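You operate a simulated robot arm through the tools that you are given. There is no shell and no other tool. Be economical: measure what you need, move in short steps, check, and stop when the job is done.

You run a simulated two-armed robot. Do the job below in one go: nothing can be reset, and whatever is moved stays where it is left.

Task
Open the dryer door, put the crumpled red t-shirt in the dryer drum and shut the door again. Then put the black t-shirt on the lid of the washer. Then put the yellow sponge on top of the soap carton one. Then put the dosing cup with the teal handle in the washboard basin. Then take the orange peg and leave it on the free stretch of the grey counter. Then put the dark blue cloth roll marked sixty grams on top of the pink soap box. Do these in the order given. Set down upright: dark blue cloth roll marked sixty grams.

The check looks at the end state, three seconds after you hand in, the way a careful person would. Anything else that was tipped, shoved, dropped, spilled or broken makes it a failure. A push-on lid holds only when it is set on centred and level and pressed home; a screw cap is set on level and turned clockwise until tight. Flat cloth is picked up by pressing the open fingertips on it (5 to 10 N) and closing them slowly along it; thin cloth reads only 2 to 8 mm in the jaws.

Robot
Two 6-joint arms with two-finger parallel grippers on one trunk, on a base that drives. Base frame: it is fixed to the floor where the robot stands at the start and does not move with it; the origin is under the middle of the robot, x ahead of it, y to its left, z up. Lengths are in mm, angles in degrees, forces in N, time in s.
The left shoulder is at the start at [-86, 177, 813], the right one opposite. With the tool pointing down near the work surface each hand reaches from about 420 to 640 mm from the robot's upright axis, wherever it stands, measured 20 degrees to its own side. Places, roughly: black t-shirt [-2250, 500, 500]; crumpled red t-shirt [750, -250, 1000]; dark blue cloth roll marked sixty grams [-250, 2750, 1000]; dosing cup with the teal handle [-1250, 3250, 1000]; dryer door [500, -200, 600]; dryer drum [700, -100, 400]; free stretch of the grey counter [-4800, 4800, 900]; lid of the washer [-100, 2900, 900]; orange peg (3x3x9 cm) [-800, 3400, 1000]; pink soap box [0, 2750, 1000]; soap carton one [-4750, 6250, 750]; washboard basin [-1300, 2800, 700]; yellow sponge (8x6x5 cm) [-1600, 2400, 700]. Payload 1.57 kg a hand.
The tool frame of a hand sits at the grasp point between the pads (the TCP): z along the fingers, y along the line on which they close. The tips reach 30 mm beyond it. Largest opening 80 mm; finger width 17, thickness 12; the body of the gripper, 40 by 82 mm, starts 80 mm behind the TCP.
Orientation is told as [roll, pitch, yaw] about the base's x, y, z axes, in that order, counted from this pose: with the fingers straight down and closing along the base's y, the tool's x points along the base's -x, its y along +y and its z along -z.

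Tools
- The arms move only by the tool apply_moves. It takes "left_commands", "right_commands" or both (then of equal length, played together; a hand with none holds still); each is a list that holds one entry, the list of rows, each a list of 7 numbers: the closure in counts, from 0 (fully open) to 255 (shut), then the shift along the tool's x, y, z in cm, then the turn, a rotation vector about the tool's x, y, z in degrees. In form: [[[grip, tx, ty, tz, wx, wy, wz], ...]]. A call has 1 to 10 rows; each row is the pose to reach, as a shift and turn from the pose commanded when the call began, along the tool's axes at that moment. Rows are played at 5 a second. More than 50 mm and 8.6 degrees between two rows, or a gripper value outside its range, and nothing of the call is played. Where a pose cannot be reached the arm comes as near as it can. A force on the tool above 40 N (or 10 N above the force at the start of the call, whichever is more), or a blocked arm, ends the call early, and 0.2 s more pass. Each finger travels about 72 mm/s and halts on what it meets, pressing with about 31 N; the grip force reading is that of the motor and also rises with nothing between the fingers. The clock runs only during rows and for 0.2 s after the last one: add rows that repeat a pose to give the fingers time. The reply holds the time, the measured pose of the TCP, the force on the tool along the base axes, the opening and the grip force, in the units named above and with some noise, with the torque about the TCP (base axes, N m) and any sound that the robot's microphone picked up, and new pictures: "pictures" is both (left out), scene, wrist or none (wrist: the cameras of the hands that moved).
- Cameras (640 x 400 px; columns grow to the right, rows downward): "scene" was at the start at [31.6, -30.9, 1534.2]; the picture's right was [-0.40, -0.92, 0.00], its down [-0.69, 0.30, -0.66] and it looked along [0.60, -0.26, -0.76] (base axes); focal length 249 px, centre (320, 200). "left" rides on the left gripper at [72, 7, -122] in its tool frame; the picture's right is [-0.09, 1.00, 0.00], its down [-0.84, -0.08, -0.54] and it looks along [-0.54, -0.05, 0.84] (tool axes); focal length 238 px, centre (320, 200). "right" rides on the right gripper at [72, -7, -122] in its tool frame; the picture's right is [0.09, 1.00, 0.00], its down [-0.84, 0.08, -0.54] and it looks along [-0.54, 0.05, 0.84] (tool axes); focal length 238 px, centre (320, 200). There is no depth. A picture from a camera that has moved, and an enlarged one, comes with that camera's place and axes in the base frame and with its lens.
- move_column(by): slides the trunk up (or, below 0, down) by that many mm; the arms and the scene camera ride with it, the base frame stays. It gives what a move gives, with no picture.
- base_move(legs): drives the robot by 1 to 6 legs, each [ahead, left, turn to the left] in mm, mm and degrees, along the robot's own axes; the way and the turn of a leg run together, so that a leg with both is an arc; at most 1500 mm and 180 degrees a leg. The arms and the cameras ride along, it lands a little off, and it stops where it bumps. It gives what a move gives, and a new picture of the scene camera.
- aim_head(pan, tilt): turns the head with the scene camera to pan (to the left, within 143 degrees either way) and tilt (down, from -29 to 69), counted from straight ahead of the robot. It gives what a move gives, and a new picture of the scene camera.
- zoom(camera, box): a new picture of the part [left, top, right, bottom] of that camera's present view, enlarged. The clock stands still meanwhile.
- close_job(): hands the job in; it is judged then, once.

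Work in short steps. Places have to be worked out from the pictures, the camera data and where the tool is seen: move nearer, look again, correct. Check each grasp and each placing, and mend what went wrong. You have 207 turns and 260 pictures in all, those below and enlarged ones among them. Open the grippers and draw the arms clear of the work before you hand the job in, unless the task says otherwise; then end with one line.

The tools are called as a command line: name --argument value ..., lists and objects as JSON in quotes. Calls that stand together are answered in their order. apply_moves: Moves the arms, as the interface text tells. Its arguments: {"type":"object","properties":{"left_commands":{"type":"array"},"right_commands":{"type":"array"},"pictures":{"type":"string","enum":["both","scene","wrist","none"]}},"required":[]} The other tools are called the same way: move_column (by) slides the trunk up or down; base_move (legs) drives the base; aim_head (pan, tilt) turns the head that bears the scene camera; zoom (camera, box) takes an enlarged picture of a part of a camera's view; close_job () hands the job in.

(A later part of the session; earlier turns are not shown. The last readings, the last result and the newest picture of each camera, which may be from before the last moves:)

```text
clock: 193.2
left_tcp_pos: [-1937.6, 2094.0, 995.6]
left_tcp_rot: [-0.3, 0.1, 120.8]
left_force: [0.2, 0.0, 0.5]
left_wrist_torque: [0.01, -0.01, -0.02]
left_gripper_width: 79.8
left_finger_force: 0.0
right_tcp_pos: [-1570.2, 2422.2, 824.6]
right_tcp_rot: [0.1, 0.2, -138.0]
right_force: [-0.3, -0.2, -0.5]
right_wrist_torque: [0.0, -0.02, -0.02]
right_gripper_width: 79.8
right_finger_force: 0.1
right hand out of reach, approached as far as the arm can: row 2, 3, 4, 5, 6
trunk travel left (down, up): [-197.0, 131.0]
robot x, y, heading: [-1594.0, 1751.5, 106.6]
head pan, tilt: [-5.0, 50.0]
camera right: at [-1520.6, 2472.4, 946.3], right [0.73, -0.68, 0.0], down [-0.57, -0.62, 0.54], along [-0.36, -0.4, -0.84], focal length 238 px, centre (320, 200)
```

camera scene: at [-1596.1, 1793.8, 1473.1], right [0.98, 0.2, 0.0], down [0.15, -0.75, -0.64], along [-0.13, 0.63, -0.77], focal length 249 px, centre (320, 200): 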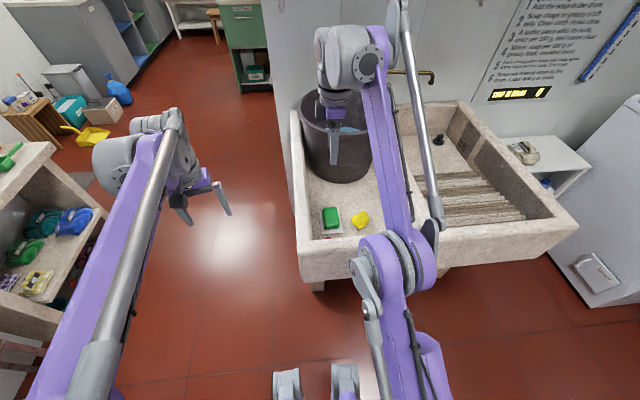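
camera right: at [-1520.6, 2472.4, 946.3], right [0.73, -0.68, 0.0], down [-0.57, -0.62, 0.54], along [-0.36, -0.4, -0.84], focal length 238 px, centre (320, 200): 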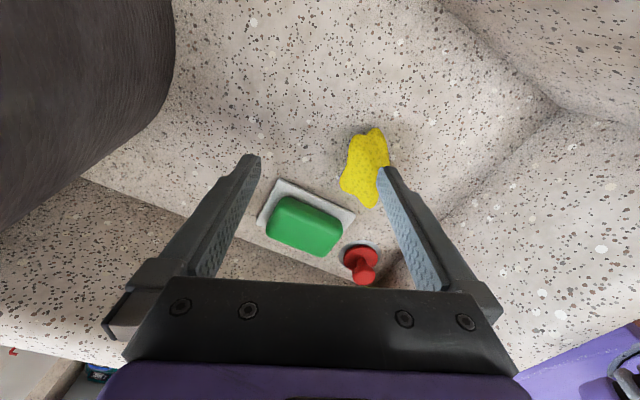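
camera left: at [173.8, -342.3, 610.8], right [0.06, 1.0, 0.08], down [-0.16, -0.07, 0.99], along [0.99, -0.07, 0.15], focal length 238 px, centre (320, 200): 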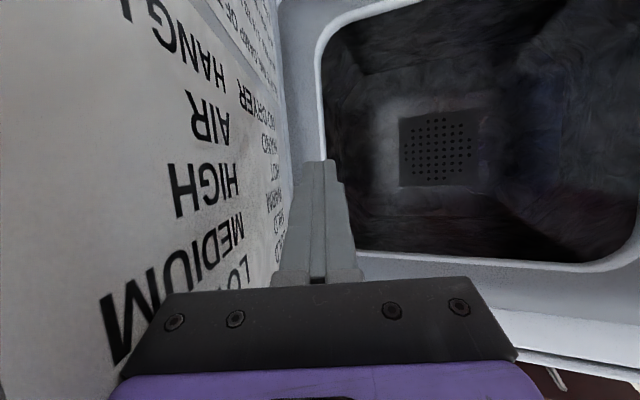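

The wrist is near its turning limit and the arm drifted. I raise the hand and take the equivalent grasp with the hand turned by 180°, which suits the wrist better.

apply_moves --right_commands '[[[0, 0, 0, -4, 0, 0, 0], [0, 0, 0, -8, 0, 0, 8], [0, -1, 2, -11, 0, 0, 16], [0, -2, 4, -12.5, 0, 0, 24], [0, -3.4, 5.9, -12.5, 0, 0, 32], [0, -3.4, 5.9, -12.5, 0, 0, 40], [0, -3.4, 5.9, -12.5, 0, 0, 48], [0, -3.4, 5.9, -12.5, 0, 0, 56], [0, -3.4, 5.9, -12.5, 0, 0, 64]]]' --pictures "none"

apply_moves --right_commands '[[[0, 0, 0, 0, 0, 0, 8], [0, 0, 0, 0, 0, 0, 16], [0, 0, 0, 0, 0, 0, 24], [0, 0, 0, 0, 0, 0, 32], [0, 0, 0, 0, 0, 0, 40], [0, 0, 0, 0, 0, 0, 48], [0, 0, 0, 0, 0, 0, 56], [0, 0, 0, 0, 0, 0, 64], [0, 0, 0, 0, 0, 0, 72], [0, 0, 0, 0, 0, 0, 80]]]' --pictures "none"

apply_moves --right_commands '[[[0, 0, 0, 0, 0, 0, 8], [0, 0, 0, 0, 0, 0, 16], [0, 0, 0, 0, 0, 0, 24], [0, 0, 0, 0, 0, 0, 32], [0, 0, 0, 0, 0, 0, 36]]]' --pictures "wrist"

```text
clock: 195.2
left_tcp_pos: [-1938.9, 2093.5, 995.0]
left_tcp_rot: [-0.4, 0.1, 120.6]
left_force: [-0.1, -0.2, -0.8]
left_wrist_torque: [-0.03, -0.02, -0.01]
left_gripper_width: 79.8
left_finger_force: 0.0
right_tcp_pos: [-1559.1, 2354.4, 951.8]
right_tcp_rot: [-0.1, 0.2, 157.8]
right_force: [0.0, 1.0, -0.3]
right_wrist_torque: [0.01, 0.05, 0.02]
right_gripper_width: 80.1
right_finger_force: 0.0
trunk travel left (down, up): [-197.0, 131.0]
robot x, y, heading: [-1593.8, 1754.5, 106.8]
head pan, tilt: [-5.0, 50.0]
```

```text
clock: 197.4
left_tcp_pos: [-1937.0, 2093.0, 995.8]
left_tcp_rot: [-0.4, 0.1, 120.7]
left_force: [-0.1, 0.1, -0.2]
left_wrist_torque: [0.02, -0.01, 0.0]
left_gripper_width: 80.0
left_finger_force: 0.1
right_tcp_pos: [-1557.2, 2354.2, 951.3]
right_tcp_rot: [-0.3, 0.0, 77.8]
right_force: [-0.2, 0.6, -0.5]
right_wrist_torque: [-0.04, -0.01, 0.02]
right_gripper_width: 80.0
right_finger_force: 0.0
trunk travel left (down, up): [-197.0, 131.0]
robot x, y, heading: [-1593.9, 1758.3, 106.8]
head pan, tilt: [-5.0, 50.0]
```

```text
clock: 198.6
left_tcp_pos: [-1937.6, 2093.9, 995.5]
left_tcp_rot: [-0.4, 0.2, 120.8]
left_force: [0.6, -1.2, 0.4]
left_wrist_torque: [-0.02, -0.03, 0.01]
left_gripper_width: 80.0
left_finger_force: 0.0
right_tcp_pos: [-1557.8, 2354.0, 951.9]
right_tcp_rot: [-0.2, -0.2, 41.8]
right_force: [0.4, -0.4, 0.0]
right_wrist_torque: [0.01, -0.03, 0.02]
right_gripper_width: 80.0
right_finger_force: 0.1
trunk travel left (down, up): [-197.0, 131.0]
robot x, y, heading: [-1592.7, 1754.2, 106.6]
head pan, tilt: [-5.0, 50.0]
camera right: at [-1607.4, 2299.6, 1072.4], right [-0.73, 0.68, 0.0], down [0.57, 0.62, 0.54], along [0.37, 0.4, -0.84], focal length 238 px, centre (320, 200)
```

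right: 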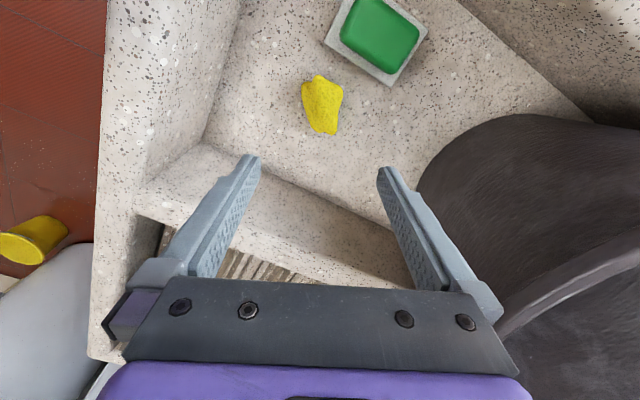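

The sponge is straight below and aligned with the jaws. I descend.

apply_moves --right_commands '[[[0, 0, 0, 4, 0, 0, 0], [0, 0, 0, 8, 0, 0, 0], [0, 0, 0, 12, 0, 0, 0], [0, 0, 0, 15, 0, 0, 0], [0, 0, 0, 17, 0, 0, 0], [0, 0, 0, 17, 0, 0, 0]]]' --pictures "wrist"

```text
clock: 200.0
left_tcp_pos: [-1938.2, 2093.2, 994.5]
left_tcp_rot: [-0.4, 0.0, 120.7]
left_force: [-0.3, 0.0, 0.6]
left_wrist_torque: [0.0, 0.04, 0.02]
left_gripper_width: 79.9
left_finger_force: 0.1
right_tcp_pos: [-1573.5, 2418.9, 827.4]
right_tcp_rot: [-0.1, -0.1, 41.9]
right_force: [0.3, -0.1, 0.3]
right_wrist_torque: [-0.01, 0.01, -0.01]
right_gripper_width: 80.1
right_finger_force: 0.0
right hand out of reach, approached as far as the arm can: row 2, 3, 4, 5, 6
trunk travel left (down, up): [-197.0, 131.0]
robot x, y, heading: [-1593.8, 1756.2, 106.3]
head pan, tilt: [-5.0, 50.0]
camera right: at [-1622.4, 2364.2, 947.4], right [-0.73, 0.68, 0.0], down [0.57, 0.62, 0.54], along [0.37, 0.4, -0.84], focal length 238 px, centre (320, 200)
```

right: 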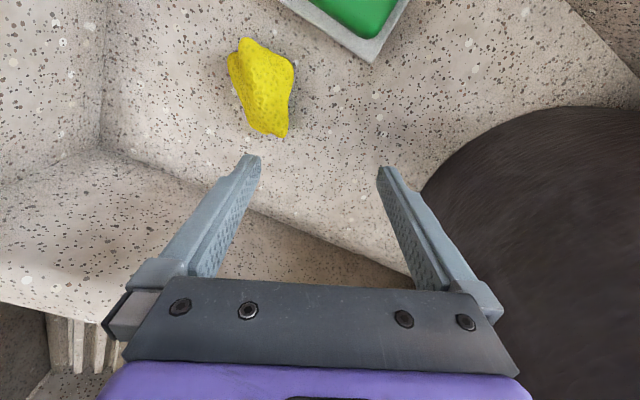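

The limit comes from the arm's fold, so a higher shoulder should help. I bring the hand back over the sponge, raise the trunk 130 mm and descend again.

apply_moves --right_commands '[[[0, 0, 0, -4, 0, 0, 0], [0, 0, 0, -8, 0, 0, 0], [0, 2, 2, -11, 0, 0, 0], [0, 3.1, 5.9, -12.5, 0, 0, 0], [0, 3.1, 5.9, -12.5, 0, 0, 0]]]' --pictures "none"

move_column --by 125

```text
clock: 201.2
left_tcp_pos: [-1938.0, 2092.6, 994.6]
left_tcp_rot: [-0.4, 0.1, 120.7]
left_force: [0.3, -0.9, 0.1]
left_wrist_torque: [-0.01, 0.0, -0.01]
left_gripper_width: 79.9
left_finger_force: 0.1
right_tcp_pos: [-1623.4, 2403.7, 936.4]
right_tcp_rot: [-0.2, -0.1, 41.9]
right_force: [0.1, -0.5, -0.7]
right_wrist_torque: [0.0, 0.03, -0.03]
right_gripper_width: 79.9
right_finger_force: 0.1
right hand out of reach, approached as far as the arm can: row 3, 4, 5
trunk travel left (down, up): [-197.0, 131.0]
robot x, y, heading: [-1590.9, 1756.0, 106.8]
head pan, tilt: [-5.0, 50.0]
```

```text
clock: 202.8
left_tcp_pos: [-1937.6, 2090.7, 1118.8]
left_tcp_rot: [-0.4, 0.1, 120.7]
left_force: [-0.6, 0.4, 0.0]
left_wrist_torque: [0.03, 0.02, -0.02]
left_gripper_width: 80.3
left_finger_force: 0.1
right_tcp_pos: [-1625.7, 2403.7, 1061.6]
right_tcp_rot: [-0.1, -0.1, 42.0]
right_force: [-0.3, -0.3, 0.1]
right_wrist_torque: [0.01, 0.0, -0.01]
right_gripper_width: 80.1
right_finger_force: 0.1
trunk travel left (down, up): [-322.0, 6.0]
robot x, y, heading: [-1591.5, 1757.6, 106.6]
head pan, tilt: [-5.0, 50.0]
```

I mis-signed the sideways shift. I correct it now while high, then descend.

apply_moves --right_commands '[[[0, -0.8, -4, 0, 0, 0, 0], [0, -1.6, -8.3, 0, 0, 0, 0], [0, -1.6, -8.3, 5, 0, 0, 0], [0, -1.6, -8.3, 10, 0, 0, 0], [0, -1.6, -8.3, 15, 0, 0, 0], [0, -1.6, -8.3, 20, 0, 0, 0], [0, -1.6, -8.3, 25, 0, 0, 0], [0, -1.6, -8.3, 28, 0, 0, 0], [0, -1.6, -8.3, 28, 0, 0, 0]]]' --pictures "wrist"

```text
clock: 204.8
left_tcp_pos: [-1938.3, 2092.6, 1118.7]
left_tcp_rot: [-0.4, 0.2, 120.7]
left_force: [-0.2, 0.3, 0.6]
left_wrist_torque: [0.01, -0.01, -0.03]
left_gripper_width: 80.3
left_finger_force: 0.0
right_tcp_pos: [-1558.5, 2353.1, 781.4]
right_tcp_rot: [-0.1, -0.2, 41.9]
right_force: [-0.1, 0.0, 0.5]
right_wrist_torque: [-0.01, -0.01, -0.01]
right_gripper_width: 80.1
right_finger_force: 0.0
trunk travel left (down, up): [-322.0, 6.0]
robot x, y, heading: [-1593.5, 1753.3, 106.9]
head pan, tilt: [-5.0, 50.0]
camera right: at [-1607.1, 2298.3, 903.0], right [-0.73, 0.68, 0.0], down [0.57, 0.62, 0.55], along [0.37, 0.4, -0.84], focal length 238 px, centre (320, 200)
```

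right: 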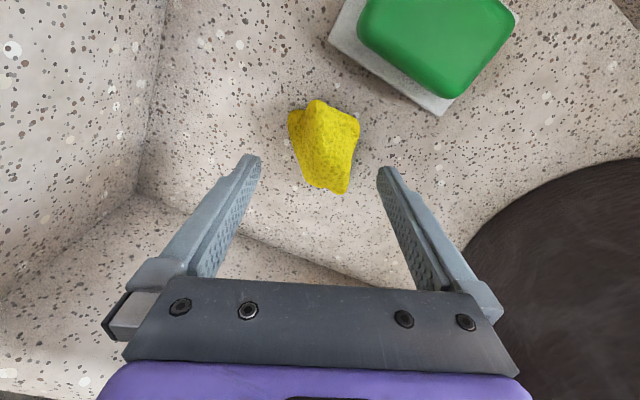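

apply_moves --right_commands '[[[0, 0, 0.2, 1, 0, 0, 0], [0, 0, 0.2, 2, 0, 0, 0], [0, 0, 0.2, 3, 0, 0, 0], [0, 0, 0.2, 3.7, 0, 0, 0], [0, 0, 0.2, 4.3, 0, 0, 0], [0, 0, 0.2, 4.8, 0, 0, 0]]]' --pictures "wrist"

```text
clock: 206.2
left_tcp_pos: [-1938.0, 2093.8, 1119.5]
left_tcp_rot: [-0.4, 0.1, 120.7]
left_force: [0.1, -0.8, -0.5]
left_wrist_torque: [0.04, 0.05, 0.0]
left_gripper_width: 80.0
left_finger_force: 0.1
right_tcp_pos: [-1557.3, 2355.0, 732.6]
right_tcp_rot: [-0.1, -0.2, 42.0]
right_force: [0.4, 0.3, 0.0]
right_wrist_torque: [-0.01, -0.02, 0.0]
right_gripper_width: 79.7
right_finger_force: 0.0
trunk travel left (down, up): [-322.0, 6.0]
robot x, y, heading: [-1590.0, 1753.7, 106.9]
head pan, tilt: [-5.0, 50.0]
camera right: at [-1607.2, 2300.9, 854.6], right [-0.73, 0.68, 0.0], down [0.57, 0.62, 0.55], along [0.37, 0.4, -0.84], focal length 238 px, centre (320, 200)
```

right: 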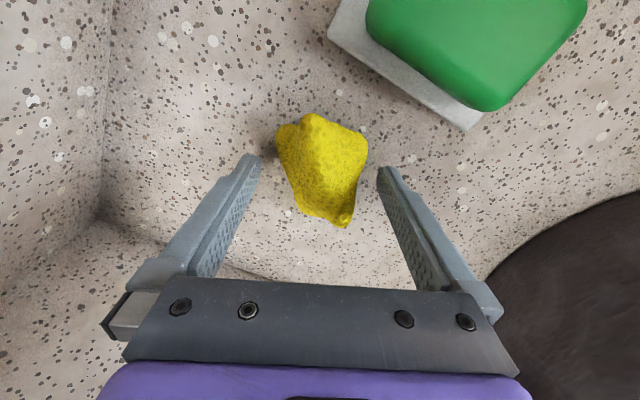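

apply_moves --right_commands '[[[0, 0, 0, 0.5, 0, 0, 0], [0, 0, 0, 1, 0, 0, 0], [0, 0, 0, 1.5, 0, 0, 0], [0, 0, 0, 2, 0, 0, 0], [0, 0, 0, 2.3, 0, 0, 0]]]' --pictures "none"

```text
clock: 207.5
left_tcp_pos: [-1937.8, 2091.5, 1120.1]
left_tcp_rot: [-0.5, 0.0, 120.9]
left_force: [0.5, -0.5, 0.1]
left_wrist_torque: [0.04, 0.02, -0.01]
left_gripper_width: 80.2
left_finger_force: 0.1
right_tcp_pos: [-1560.4, 2355.5, 714.2]
right_tcp_rot: [0.0, -0.4, 41.9]
right_force: [-2.5, 5.1, 33.7]
right_wrist_torque: [-0.45, -0.09, -0.21]
right_gripper_width: 79.8
right_finger_force: 0.0
trunk travel left (down, up): [-322.0, 6.0]
robot x, y, heading: [-1593.6, 1750.5, 106.9]
head pan, tilt: [-5.0, 50.0]
stopped in row 5 (right hand): the force on the tool passed its limit at 43 N (the readings are from after the stop); the commanded pose is now the measured one
```

The tips touched the basin floor at about z 684. I rise 6 mm and close on the sponge, then lift.

apply_moves --right_commands '[[[0, 0, 0, -0.6, 0, 0, 0], [60, 0, 0, -0.6, 0, 0, 0], [110, 0, 0, -0.6, 0, 0, 0], [150, 0, 0, -0.6, 0, 0, 0], [190, 0, 0, -0.6, 0, 0, 0], [190, 0, 0, -0.6, 0, 0, 0]]]' --pictures "wrist"

```text
clock: 208.9
left_tcp_pos: [-1938.2, 2094.2, 1119.6]
left_tcp_rot: [-0.5, 0.1, 120.8]
left_force: [-0.1, -0.6, 0.0]
left_wrist_torque: [-0.03, 0.01, -0.01]
left_gripper_width: 79.9
left_finger_force: 0.0
right_tcp_pos: [-1558.6, 2355.4, 718.6]
right_tcp_rot: [-0.2, -0.3, 42.1]
right_force: [0.0, 0.9, 1.0]
right_wrist_torque: [0.02, 0.0, -0.01]
right_gripper_width: 54.8
right_finger_force: 31.0
trunk travel left (down, up): [-322.0, 6.0]
robot x, y, heading: [-1593.0, 1755.6, 106.7]
head pan, tilt: [-5.0, 50.0]
camera right: at [-1607.3, 2301.2, 838.9], right [-0.73, 0.68, 0.0], down [0.57, 0.62, 0.55], along [0.37, 0.4, -0.84], focal length 238 px, centre (320, 200)
```

right: 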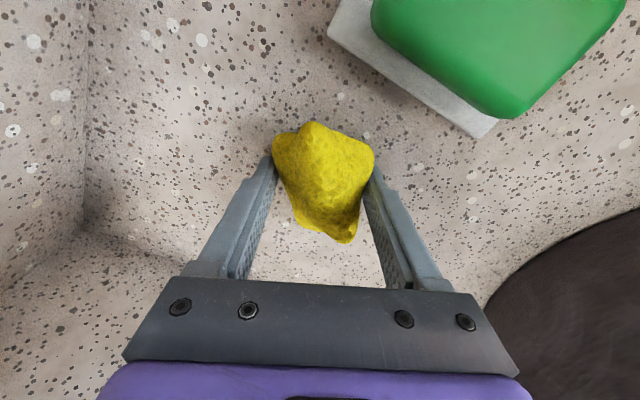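

apply_moves --right_commands '[[[200, 0, 0, -2, 0, 0, 0], [200, 0, 0, -6, 0, 0, 0], [200, 0, 0, -11, 0, 0, 0], [200, 0, 0, -16, 0, 0, 0], [200, 0, 0, -21, 0, 0, 0], [200, 0, 0, -26, 0, 0, 0], [200, 0, 0, -31, 0, 0, 0]]]' --pictures "wrist"

```text
clock: 210.5
left_tcp_pos: [-1937.7, 2092.8, 1119.1]
left_tcp_rot: [-0.4, 0.1, 120.8]
left_force: [0.6, -0.1, -0.1]
left_wrist_torque: [-0.02, 0.01, -0.01]
left_gripper_width: 80.1
left_finger_force: 0.0
right_tcp_pos: [-1559.2, 2355.3, 1030.7]
right_tcp_rot: [-0.1, -0.3, 42.0]
right_force: [0.3, 0.6, -0.1]
right_wrist_torque: [0.0, 0.01, 0.01]
right_gripper_width: 54.9
right_finger_force: 31.1
trunk travel left (down, up): [-322.0, 6.0]
robot x, y, heading: [-1593.8, 1753.6, 106.8]
head pan, tilt: [-5.0, 50.0]
camera right: at [-1608.2, 2301.1, 1151.6], right [-0.73, 0.68, 0.0], down [0.57, 0.62, 0.55], along [0.37, 0.4, -0.84], focal length 238 px, centre (320, 200)
```

right: 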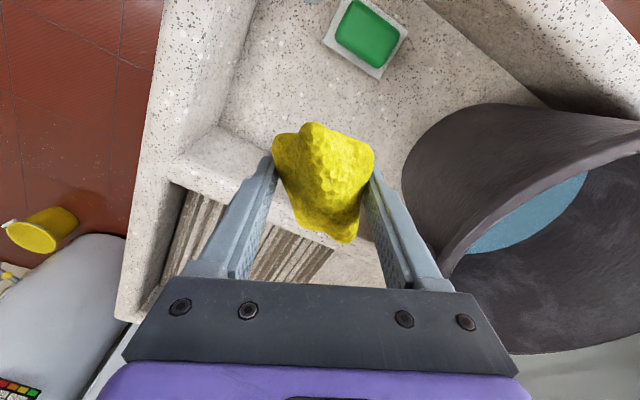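

The sponge is held firmly. I back away from the basin, shift left to the middle of the passage, and drive through toward the next area.

base_move --legs '[[-300, 0, 0], [0, 524, 0.6], [900, 0, 0]]'

aim_head --pan 0 --tilt 20

```text
clock: 221.6
left_tcp_pos: [-2615.4, 2512.5, 1119.2]
left_tcp_rot: [-0.4, 0.1, 120.9]
left_force: [-0.5, -0.4, -0.1]
left_wrist_torque: [0.01, 0.02, 0.0]
left_gripper_width: 80.0
left_finger_force: 0.1
right_tcp_pos: [-2237.4, 2774.9, 1029.0]
right_tcp_rot: [-0.1, -0.3, 42.2]
right_force: [0.4, 0.4, -0.9]
right_wrist_torque: [0.0, -0.01, 0.0]
right_gripper_width: 55.0
right_finger_force: 30.9
trunk travel left (down, up): [-322.0, 6.0]
robot x, y, heading: [-2268.7, 2173.7, 106.7]
head pan, tilt: [-5.0, 50.0]
camera scene: at [-2272.3, 2208.0, 1602.7], right [0.98, 0.2, 0.0], down [0.16, -0.75, -0.64], along [-0.13, 0.63, -0.77], focal length 249 px, centre (320, 200)
```

scene: 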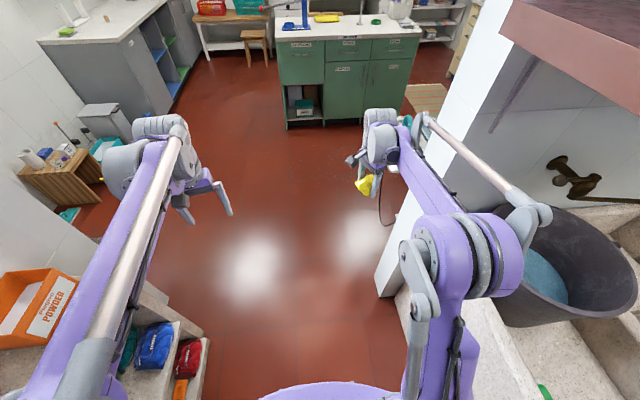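

```text
clock: 222.6
left_tcp_pos: [-2616.0, 2512.9, 1119.6]
left_tcp_rot: [-0.4, 0.1, 120.9]
left_force: [-0.6, -0.2, -0.7]
left_wrist_torque: [-0.02, 0.02, -0.01]
left_gripper_width: 79.9
left_finger_force: 0.1
right_tcp_pos: [-2237.6, 2776.8, 1029.9]
right_tcp_rot: [-0.1, -0.2, 42.2]
right_force: [0.3, 0.1, -0.5]
right_wrist_torque: [-0.01, 0.02, -0.01]
right_gripper_width: 55.0
right_finger_force: 30.3
trunk travel left (down, up): [-322.0, 6.0]
robot x, y, heading: [-2270.0, 2175.0, 106.8]
head pan, tilt: [0.0, 20.0]
camera scene: at [-2283.5, 2221.9, 1648.3], right [0.96, 0.29, 0.0], down [0.1, -0.33, -0.94], along [-0.27, 0.9, -0.34], focal length 249 px, centre (320, 200)
```

scene: 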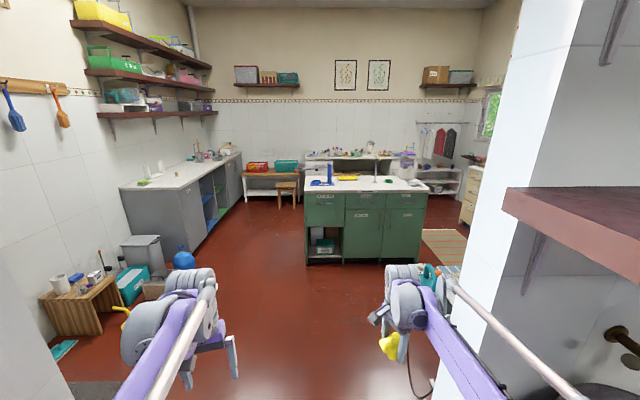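

The way ahead is clear: grey counter on the left wall, a white table with red and teal boxes further on. I drive through the passage and toward that table.

base_move --legs '[[1400, 0, 0.6], [0, 550, 0], [1300, 0, 0]]'

aim_head --pan 15 --tilt 25

```text
clock: 240.6
left_tcp_pos: [-3945.3, 4925.6, 1120.0]
left_tcp_rot: [-0.4, 0.1, 120.9]
left_force: [-0.4, 0.5, -0.3]
left_wrist_torque: [-0.03, 0.01, -0.02]
left_gripper_width: 79.8
left_finger_force: 0.0
right_tcp_pos: [-3567.4, 5189.8, 1030.6]
right_tcp_rot: [-0.1, -0.3, 42.2]
right_force: [0.0, -0.4, 0.6]
right_wrist_torque: [0.03, -0.01, 0.0]
right_gripper_width: 54.8
right_finger_force: 30.9
trunk travel left (down, up): [-322.0, 6.0]
robot x, y, heading: [-3599.1, 4588.3, 106.9]
head pan, tilt: [0.0, 20.0]
camera scene: at [-3612.1, 4635.8, 1648.3], right [0.96, 0.29, 0.0], down [0.1, -0.33, -0.94], along [-0.27, 0.9, -0.34], focal length 249 px, centre (320, 200)
```

scene: 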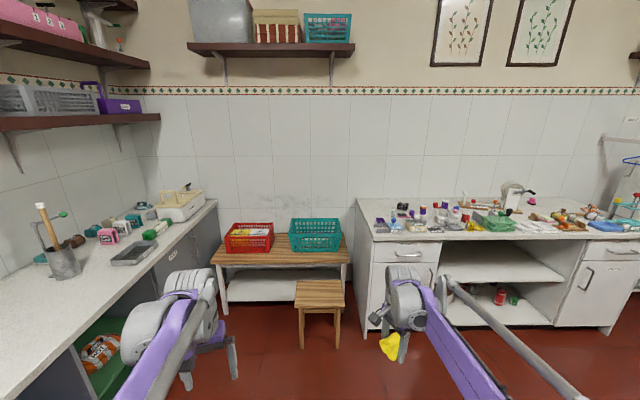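

```text
clock: 241.4
left_tcp_pos: [-3944.8, 4926.5, 1119.7]
left_tcp_rot: [-0.4, 0.1, 120.9]
left_force: [-0.2, 0.1, 0.6]
left_wrist_torque: [-0.04, 0.0, 0.03]
left_gripper_width: 80.0
left_finger_force: 0.0
right_tcp_pos: [-3567.0, 5189.9, 1029.0]
right_tcp_rot: [-0.1, -0.4, 42.2]
right_force: [-0.4, 0.8, -0.2]
right_wrist_torque: [-0.01, 0.05, 0.05]
right_gripper_width: 54.8
right_finger_force: 30.6
trunk travel left (down, up): [-322.0, 6.0]
robot x, y, heading: [-3594.7, 4588.1, 106.8]
head pan, tilt: [15.0, 25.0]
camera scene: at [-3633.8, 4625.2, 1640.3], right [0.85, 0.53, 0.0], down [0.22, -0.36, -0.91], along [-0.48, 0.77, -0.42], focal length 249 px, centre (320, 200)
```

scene: 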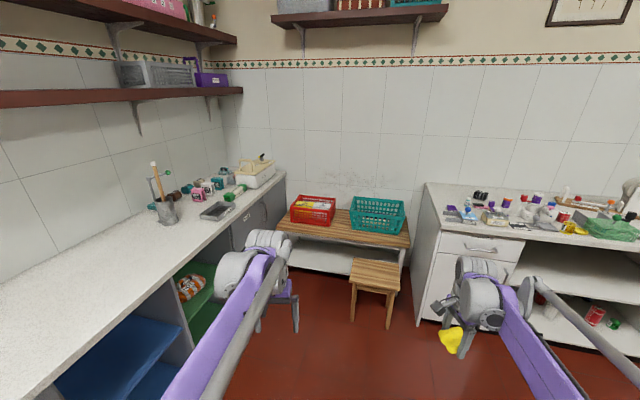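

zoom --camera "scene" --box '[270, 170, 430, 280]'

zoom --camera "scene" --box '[130, 140, 300, 250]'

```text
3.64 times, centred on (350, 225) of scene
camera zoom: at [-3633.8, 4625.2, 1640.3], right [0.85, 0.53, 0.0], down [0.22, -0.36, -0.91], along [-0.48, 0.77, -0.42], focal length 905 px, centre (211, 109)
```

zoom: 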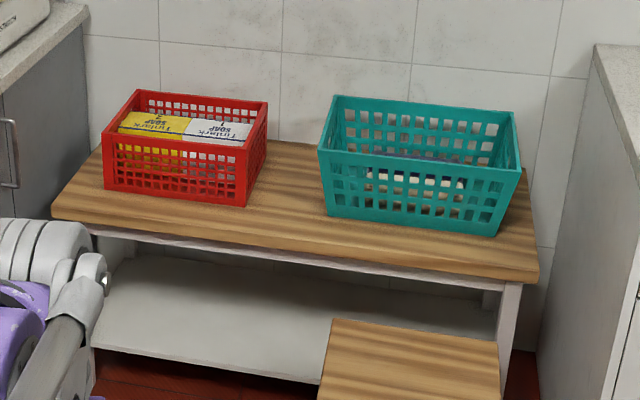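

```text
3.64 times, centred on (215, 195) of scene
camera zoom: at [-3633.8, 4625.2, 1640.3], right [0.85, 0.53, 0.0], down [0.22, -0.36, -0.91], along [-0.48, 0.77, -0.42], focal length 905 px, centre (702, 218)
```

zoom: 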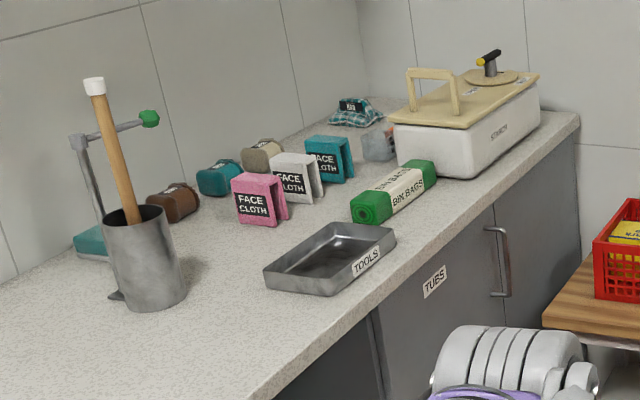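

The red basket holds a yellow and a white soap carton. I move between the counter and the stool toward it.

base_move --legs '[[0, 470, 0.6], [1050, 0, 0]]'

aim_head --pan 0 --tilt 45

```text
clock: 251.2
left_tcp_pos: [-4728.6, 5787.7, 1119.3]
left_tcp_rot: [-0.4, 0.2, 121.9]
left_force: [0.1, -0.2, 0.1]
left_wrist_torque: [-0.03, -0.02, 0.03]
left_gripper_width: 80.1
left_finger_force: 0.1
right_tcp_pos: [-4354.4, 6058.9, 1030.1]
right_tcp_rot: [-0.1, -0.3, 43.1]
right_force: [0.9, 1.0, -0.4]
right_wrist_torque: [0.01, -0.02, 0.04]
right_gripper_width: 54.8
right_finger_force: 30.6
trunk travel left (down, up): [-322.0, 6.0]
robot x, y, heading: [-4380.2, 5456.9, 108.0]
head pan, tilt: [15.0, 25.0]
camera scene: at [-4411.4, 5492.4, 1640.2], right [0.84, 0.54, 0.0], down [0.23, -0.35, -0.91], along [-0.49, 0.76, -0.42], focal length 249 px, centre (320, 200)
```

scene: 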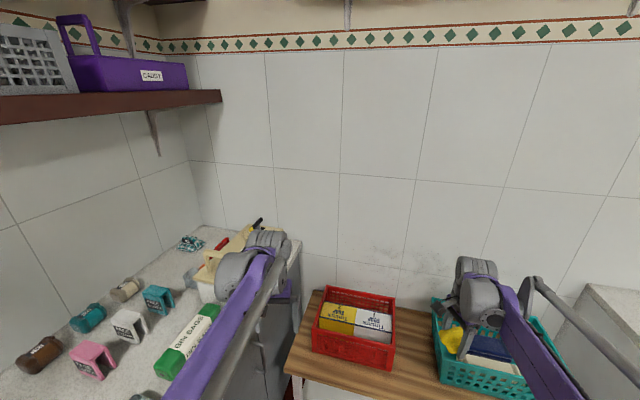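

```text
clock: 252.0
left_tcp_pos: [-4728.1, 5789.1, 1120.6]
left_tcp_rot: [-0.5, 0.1, 121.9]
left_force: [0.0, 0.9, 0.5]
left_wrist_torque: [0.01, 0.02, 0.0]
left_gripper_width: 79.8
left_finger_force: 0.1
right_tcp_pos: [-4355.1, 6059.0, 1029.5]
right_tcp_rot: [-0.1, -0.3, 43.1]
right_force: [-0.4, -0.4, 0.0]
right_wrist_torque: [0.0, -0.01, 0.0]
right_gripper_width: 55.2
right_finger_force: 31.4
trunk travel left (down, up): [-322.0, 6.0]
robot x, y, heading: [-4379.3, 5456.3, 107.8]
head pan, tilt: [0.0, 45.0]
camera scene: at [-4386.4, 5492.5, 1609.8], right [0.95, 0.31, 0.0], down [0.22, -0.67, -0.71], along [-0.22, 0.67, -0.71], focal length 249 px, centre (320, 200)
```

scene: 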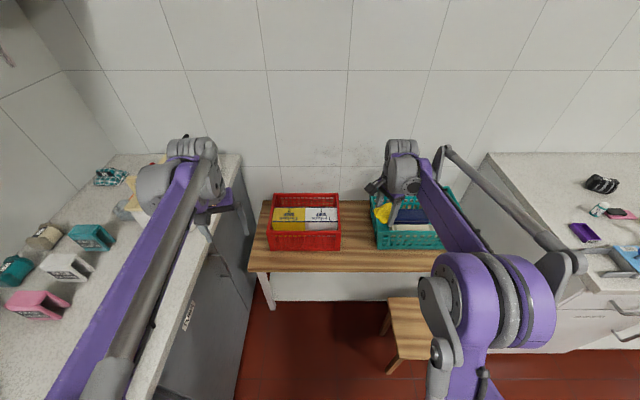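

zoom --camera "scene" --box '[250, 180, 360, 260]'

```text
5.00 times, centred on (305, 220) of scene
camera zoom: at [-4386.4, 5492.5, 1609.8], right [0.95, 0.31, 0.0], down [0.22, -0.67, -0.71], along [-0.22, 0.67, -0.71], focal length 1245 px, centre (395, 100)
```

zoom: 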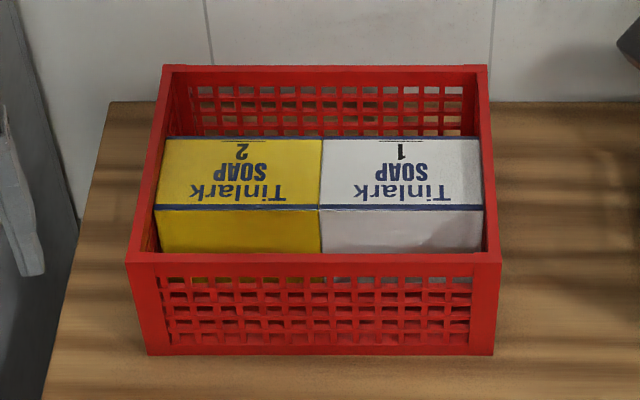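

The white carton is marked 1, at about [-4645, 6280]. The gap between counter and stool is tight, so I look down to judge the base width and the stool's place.

aim_head --pan -45 --tilt 65

aim_head --pan 45 --tilt 65

```text
clock: 253.1
left_tcp_pos: [-4727.7, 5788.0, 1118.9]
left_tcp_rot: [-0.4, 0.1, 121.9]
left_force: [-0.5, 0.6, 0.4]
left_wrist_torque: [-0.02, -0.01, 0.02]
left_gripper_width: 80.1
left_finger_force: 0.1
right_tcp_pos: [-4354.6, 6058.7, 1029.4]
right_tcp_rot: [-0.1, -0.2, 43.0]
right_force: [0.3, 0.0, -0.4]
right_wrist_torque: [0.01, -0.02, -0.02]
right_gripper_width: 54.9
right_finger_force: 31.0
trunk travel left (down, up): [-322.0, 6.0]
robot x, y, heading: [-4376.7, 5454.0, 107.7]
head pan, tilt: [-45.0, 65.0]
camera scene: at [-4333.8, 5469.2, 1584.7], right [0.89, -0.46, 0.0], down [-0.41, -0.81, -0.42], along [0.19, 0.38, -0.91], focal length 249 px, centre (320, 200)
```

scene: 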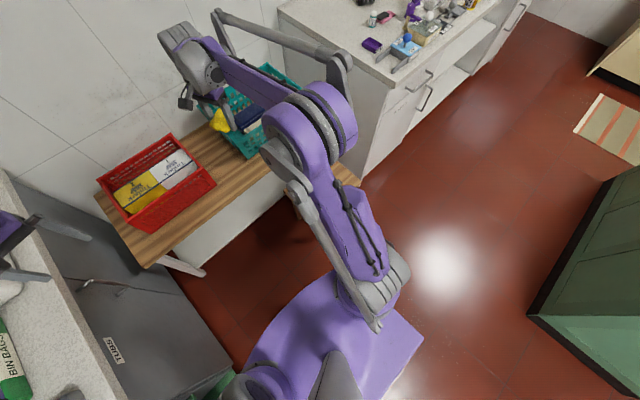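

```text
clock: 254.8
left_tcp_pos: [-4727.4, 5788.3, 1120.1]
left_tcp_rot: [-0.3, 0.1, 121.9]
left_force: [0.1, -0.5, -0.3]
left_wrist_torque: [0.02, 0.01, 0.02]
left_gripper_width: 79.9
left_finger_force: 0.1
right_tcp_pos: [-4354.3, 6058.2, 1031.1]
right_tcp_rot: [-0.2, -0.3, 43.0]
right_force: [0.3, 0.0, -0.3]
right_wrist_torque: [-0.03, -0.02, -0.01]
right_gripper_width: 54.7
right_finger_force: 30.7
trunk travel left (down, up): [-322.0, 6.0]
robot x, y, heading: [-4372.6, 5454.0, 108.1]
head pan, tilt: [45.0, 65.0]
camera scene: at [-4415.5, 5442.9, 1584.7], right [0.46, 0.89, 0.0], down [0.81, -0.41, -0.42], along [-0.38, 0.19, -0.91], focal length 249 px, centre (320, 200)
```

scene: 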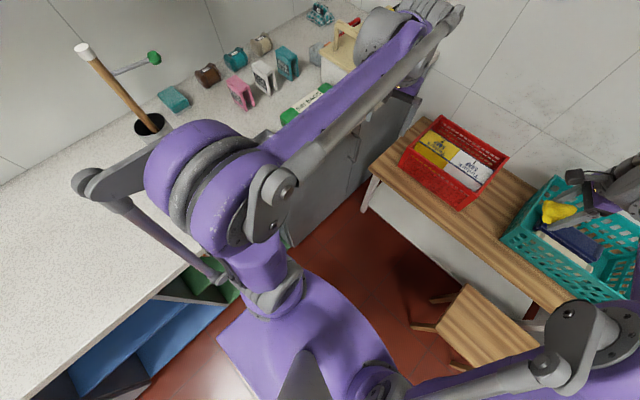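

The stool would come close if I drove alongside it, but a low target allows a longer reach. I advance only 130 mm and reach out with the arm.

base_move --legs '[[130, 0, 0]]'

apply_moves --right_commands '[[[200, 0, 0, 4.5, 0, 0, 0], [200, 1, 2, 8, 0, 0, 0], [200, 3, 5, 10, 0, 0, 0], [200, 5, 8.5, 11, 0, 0, 0], [200, 7, 12, 12, 0, 0, 0], [200, 9, 15, 13, 0, 0, 0], [200, 10.5, 18, 13, 0, 0, 0]]]' --pictures "wrist"

aim_head --pan 0 --tilt 50

```text
clock: 256.0
left_tcp_pos: [-4766.1, 5910.5, 1119.5]
left_tcp_rot: [-0.4, 0.1, 121.9]
left_force: [0.5, -0.6, 0.8]
left_wrist_torque: [0.0, 0.02, 0.0]
left_gripper_width: 80.1
left_finger_force: 0.0
right_tcp_pos: [-4393.8, 6180.8, 1030.4]
right_tcp_rot: [-0.1, -0.3, 43.1]
right_force: [0.2, 0.9, -0.2]
right_wrist_torque: [0.02, 0.01, 0.01]
right_gripper_width: 54.7
right_finger_force: 31.1
trunk travel left (down, up): [-322.0, 6.0]
robot x, y, heading: [-4418.2, 5578.7, 107.6]
head pan, tilt: [45.0, 65.0]
camera scene: at [-4454.9, 5565.1, 1584.4], right [0.46, 0.89, 0.0], down [0.81, -0.41, -0.42], along [-0.38, 0.19, -0.91], focal length 249 px, centre (320, 200)
```

scene: 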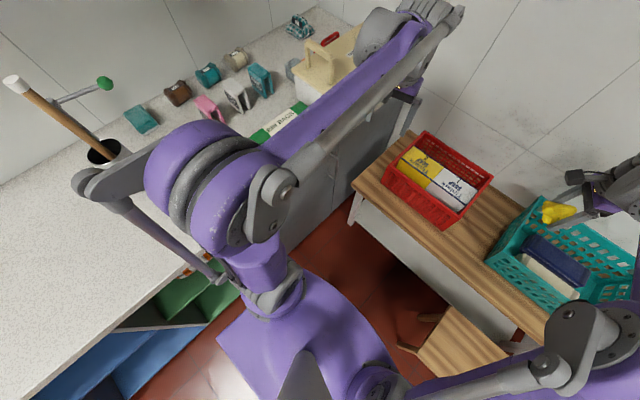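

```text
clock: 257.6
left_tcp_pos: [-4767.8, 5911.7, 1121.1]
left_tcp_rot: [-0.6, 0.0, 121.9]
left_force: [0.4, 0.4, -0.6]
left_wrist_torque: [0.02, -0.03, 0.01]
left_gripper_width: 80.1
left_finger_force: 0.0
right_tcp_pos: [-4595.0, 6241.7, 898.4]
right_tcp_rot: [-0.2, -0.4, 43.1]
right_force: [0.3, 0.3, 0.2]
right_wrist_torque: [0.01, 0.03, 0.03]
right_gripper_width: 54.9
right_finger_force: 30.9
trunk travel left (down, up): [-322.0, 6.0]
robot x, y, heading: [-4414.9, 5574.1, 107.6]
head pan, tilt: [45.0, 65.0]
camera right: at [-4642.3, 6186.6, 1019.1], right [-0.75, 0.66, 0.0], down [0.55, 0.63, 0.55], along [0.36, 0.41, -0.84], focal length 238 px, centre (320, 200)
```

right: 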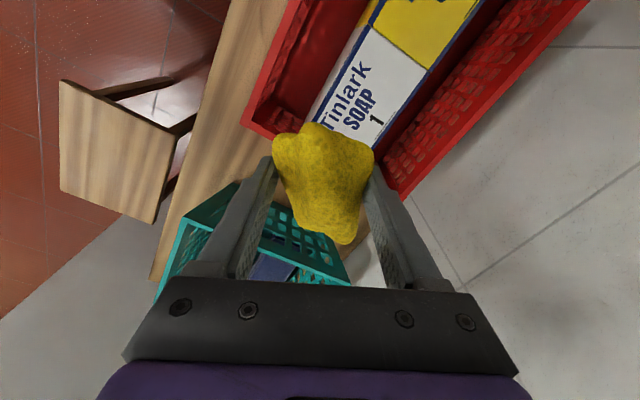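

```text
clock: 258.8
left_tcp_pos: [-4767.6, 5911.3, 1120.4]
left_tcp_rot: [-0.5, 0.1, 121.8]
left_force: [0.4, -0.8, 0.1]
left_wrist_torque: [-0.02, -0.02, 0.01]
left_gripper_width: 80.1
left_finger_force: 0.0
right_tcp_pos: [-4593.3, 6241.5, 898.6]
right_tcp_rot: [-0.1, -0.2, 43.0]
right_force: [-0.1, 0.7, 0.5]
right_wrist_torque: [0.06, 0.0, 0.01]
right_gripper_width: 54.6
right_finger_force: 31.4
trunk travel left (down, up): [-322.0, 6.0]
robot x, y, heading: [-4417.6, 5576.0, 107.9]
head pan, tilt: [0.0, 50.0]
camera scene: at [-4424.9, 5611.9, 1602.8], right [0.95, 0.31, 0.0], down [0.24, -0.73, -0.64], along [-0.2, 0.61, -0.77], focal length 249 px, centre (320, 200)
```

scene: 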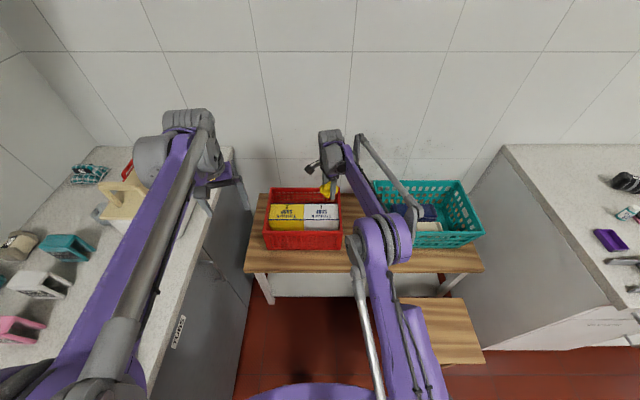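

The white carton's top centre comes out near (-4650, 6268, 675). I move over it and lower to 760 for another look.

apply_moves --right_commands '[[[200, 1.1, 2.9, 2, 0, 0, 0], [200, 2.2, 5.8, 5, 0, 0, 0], [200, 2.2, 5.8, 9, 0, 0, 0], [200, 2.2, 5.8, 12, 0, 0, 0], [200, 2.2, 5.8, 12, 0, 0, 0]]]' --pictures "both"

```text
clock: 260.0
left_tcp_pos: [-4767.1, 5910.5, 1119.0]
left_tcp_rot: [-0.5, 0.1, 121.8]
left_force: [-0.5, -0.3, -0.1]
left_wrist_torque: [-0.01, -0.06, 0.0]
left_gripper_width: 79.8
left_finger_force: 0.1
right_tcp_pos: [-4639.5, 6252.9, 781.0]
right_tcp_rot: [0.0, -0.2, 43.1]
right_force: [0.1, 0.8, -0.2]
right_wrist_torque: [-0.01, 0.02, 0.02]
right_gripper_width: 54.8
right_finger_force: 30.8
right hand out of reach, approached as far as the arm can: row 2, 3, 4, 5
trunk travel left (down, up): [-322.0, 6.0]
robot x, y, heading: [-4414.5, 5581.0, 107.7]
head pan, tilt: [0.0, 50.0]
camera scene: at [-4424.7, 5611.7, 1602.8], right [0.95, 0.31, 0.0], down [0.23, -0.73, -0.64], along [-0.2, 0.61, -0.77], focal length 249 px, centre (320, 200)
camera right: at [-4687.0, 6197.8, 901.4], right [-0.75, 0.66, 0.0], down [0.56, 0.63, 0.55], along [0.36, 0.41, -0.84], focal length 238 px, centre (320, 200)
```

scene: 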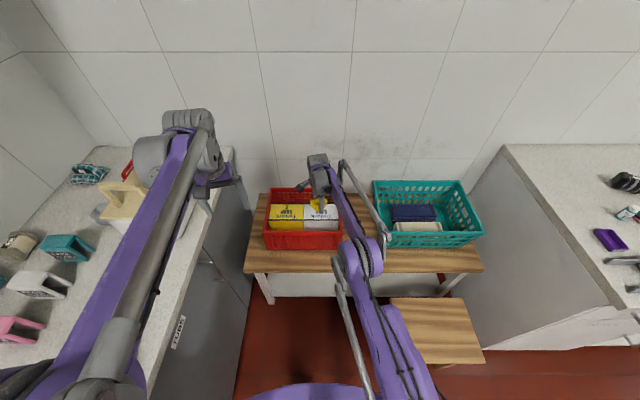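
right: 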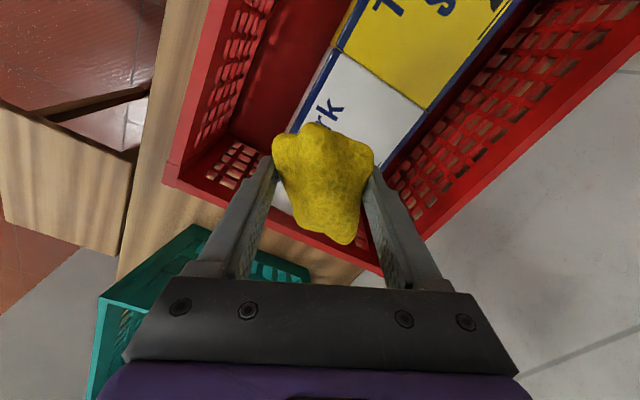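

The carton centre is about (-4638, 6278), so the hand is some 25 mm short and at its reach limit. I drive 35 mm ahead.

base_move --legs '[[32, 0, 0]]'

apply_moves --right_commands '[[[200, 0, 0, 1.5, 0, 0, 0], [200, 0, 0, 3, 0, 0, 0], [200, 0, 0, 4, 0, 0, 0]]]' --pictures "wrist"

```text
clock: 260.8
left_tcp_pos: [-4775.7, 5939.6, 1119.1]
left_tcp_rot: [-0.4, 0.0, 122.0]
left_force: [0.5, -0.2, -0.1]
left_wrist_torque: [0.02, -0.01, -0.05]
left_gripper_width: 80.2
left_finger_force: 0.0
right_tcp_pos: [-4647.4, 6280.5, 780.6]
right_tcp_rot: [0.0, -0.3, 43.1]
right_force: [-0.1, -0.2, -0.6]
right_wrist_torque: [0.01, -0.01, 0.0]
right_gripper_width: 54.6
right_finger_force: 31.2
trunk travel left (down, up): [-322.0, 6.0]
robot x, y, heading: [-4424.2, 5608.0, 107.7]
head pan, tilt: [0.0, 50.0]
camera scene: at [-4433.4, 5638.6, 1602.4], right [0.95, 0.31, 0.0], down [0.23, -0.73, -0.64], along [-0.2, 0.61, -0.76], focal length 249 px, centre (320, 200)
```

scene: 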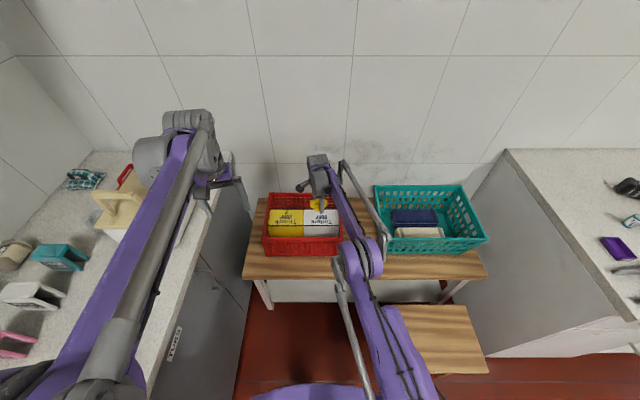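

```text
clock: 261.6
left_tcp_pos: [-4776.5, 5940.6, 1119.2]
left_tcp_rot: [-0.4, 0.1, 122.0]
left_force: [-0.1, -0.6, -0.3]
left_wrist_torque: [0.01, 0.01, -0.05]
left_gripper_width: 80.0
left_finger_force: 0.1
right_tcp_pos: [-4645.1, 6277.8, 743.2]
right_tcp_rot: [0.1, -0.3, 43.1]
right_force: [0.3, 0.2, -0.2]
right_wrist_torque: [-0.01, 0.0, -0.01]
right_gripper_width: 54.9
right_finger_force: 30.7
right hand out of reach, approached as far as the arm can: row 2, 3
trunk travel left (down, up): [-322.0, 6.0]
robot x, y, heading: [-4425.7, 5610.1, 107.8]
head pan, tilt: [0.0, 50.0]
camera right: at [-4692.4, 6221.2, 864.0], right [-0.75, 0.66, 0.0], down [0.56, 0.63, 0.55], along [0.36, 0.41, -0.84], focal length 238 px, centre (320, 200)
```

right: 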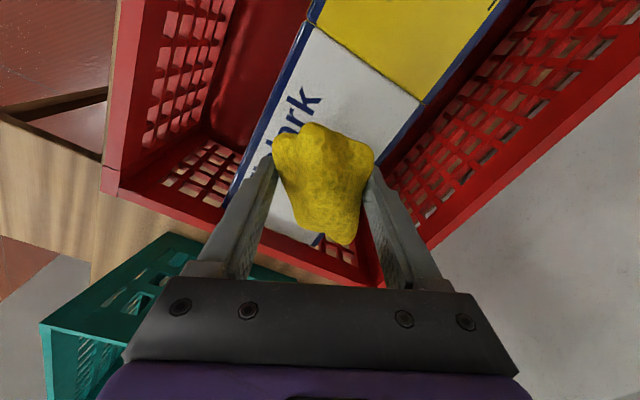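

The sponge is centred over the white carton. I lower it slowly to contact.

apply_moves --right_commands '[[[200, 0, 0, 0.7, 0, 0, 0], [200, 0, 0, 1.4, 0, 0, 0], [200, 0, 0, 2.0, 0, 0, 0], [200, 0, 0, 2.5, 0, 0, 0], [200, 0, 0, 3.0, 0, 0, 0], [200, 0, 0, 3.5, 0, 0, 0], [200, 0, 0, 4.0, 0, 0, 0]]]' --pictures "wrist"

```text
clock: 263.0
left_tcp_pos: [-4776.1, 5939.9, 1120.7]
left_tcp_rot: [-0.4, 0.1, 122.0]
left_force: [-0.8, 0.2, 0.1]
left_wrist_torque: [0.02, -0.01, 0.02]
left_gripper_width: 79.9
left_finger_force: 0.0
right_tcp_pos: [-4641.8, 6268.5, 719.1]
right_tcp_rot: [0.5, -0.5, 43.2]
right_force: [-3.3, 7.5, 29.0]
right_wrist_torque: [-0.19, 0.01, 0.0]
right_gripper_width: 55.0
right_finger_force: 30.7
right hand out of reach, approached as far as the arm can: row 2, 3, 4, 5, 6, 7
trunk travel left (down, up): [-322.0, 6.0]
robot x, y, heading: [-4427.2, 5610.4, 107.8]
head pan, tilt: [0.0, 50.0]
stopped in row 7 (right hand): the force on the tool passed its limit at 45 N (the readings are from after the stop); the commanded pose is now the measured one
camera right: at [-4687.7, 6213.1, 839.9], right [-0.75, 0.66, 0.01], down [0.56, 0.62, 0.55], along [0.36, 0.41, -0.84], focal length 238 px, centre (320, 200)
```

right: 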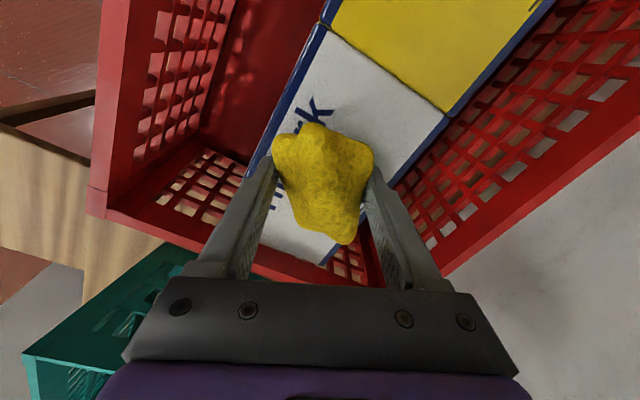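

Contact at TCP 719. The sponge sits well over the carton, so I open a little and lift away.

apply_moves --right_commands '[[[190, 0, 0, -0.2, 0, 0, 0], [120, 0, 0, -0.2, 0, 0, 0], [60, 0, 0, -0.2, 0, 0, 0], [40, 0, 0, -0.2, 0, 0, 0], [40, 0, 0, -2, 0, 0, 0], [40, 0, 0, -6, 0, 0, 0], [40, 0, 0, -10, 0, 0, 0], [40, 0, 0, -14, 0, 0, 0]]]' --pictures "both"

```text
clock: 264.8
left_tcp_pos: [-4776.4, 5939.4, 1120.0]
left_tcp_rot: [-0.2, 0.0, 122.1]
left_force: [0.8, -0.8, 0.0]
left_wrist_torque: [0.03, 0.01, -0.01]
left_gripper_width: 80.0
left_finger_force: 0.1
right_tcp_pos: [-4641.5, 6268.2, 855.7]
right_tcp_rot: [0.3, -0.3, 43.1]
right_force: [0.7, 0.1, -0.2]
right_wrist_torque: [-0.05, -0.04, -0.03]
right_gripper_width: 67.2
right_finger_force: 0.2
trunk travel left (down, up): [-322.0, 6.0]
robot x, y, heading: [-4426.5, 5607.6, 107.8]
head pan, tilt: [0.0, 50.0]
camera scene: at [-4434.3, 5641.1, 1602.8], right [0.95, 0.31, 0.0], down [0.23, -0.73, -0.64], along [-0.2, 0.61, -0.77], focal length 249 px, centre (320, 200)
camera right: at [-4688.8, 6211.9, 975.9], right [-0.75, 0.66, 0.0], down [0.56, 0.62, 0.55], along [0.36, 0.41, -0.84], focal length 238 px, centre (320, 200)
```

scene: 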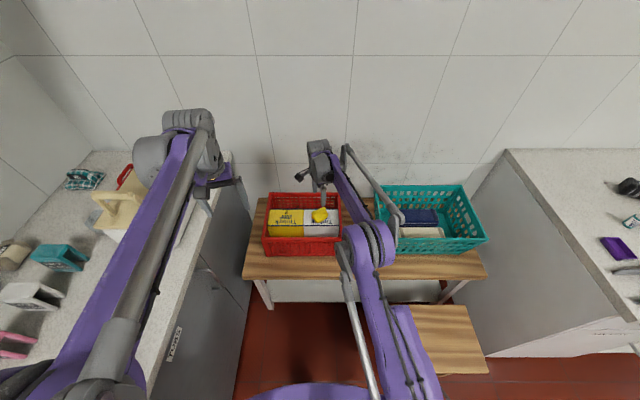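
right: 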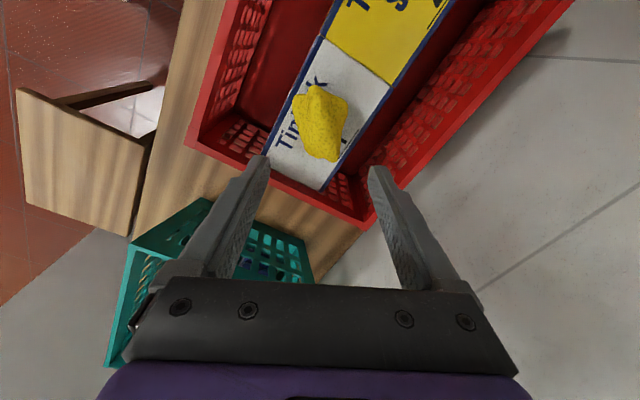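

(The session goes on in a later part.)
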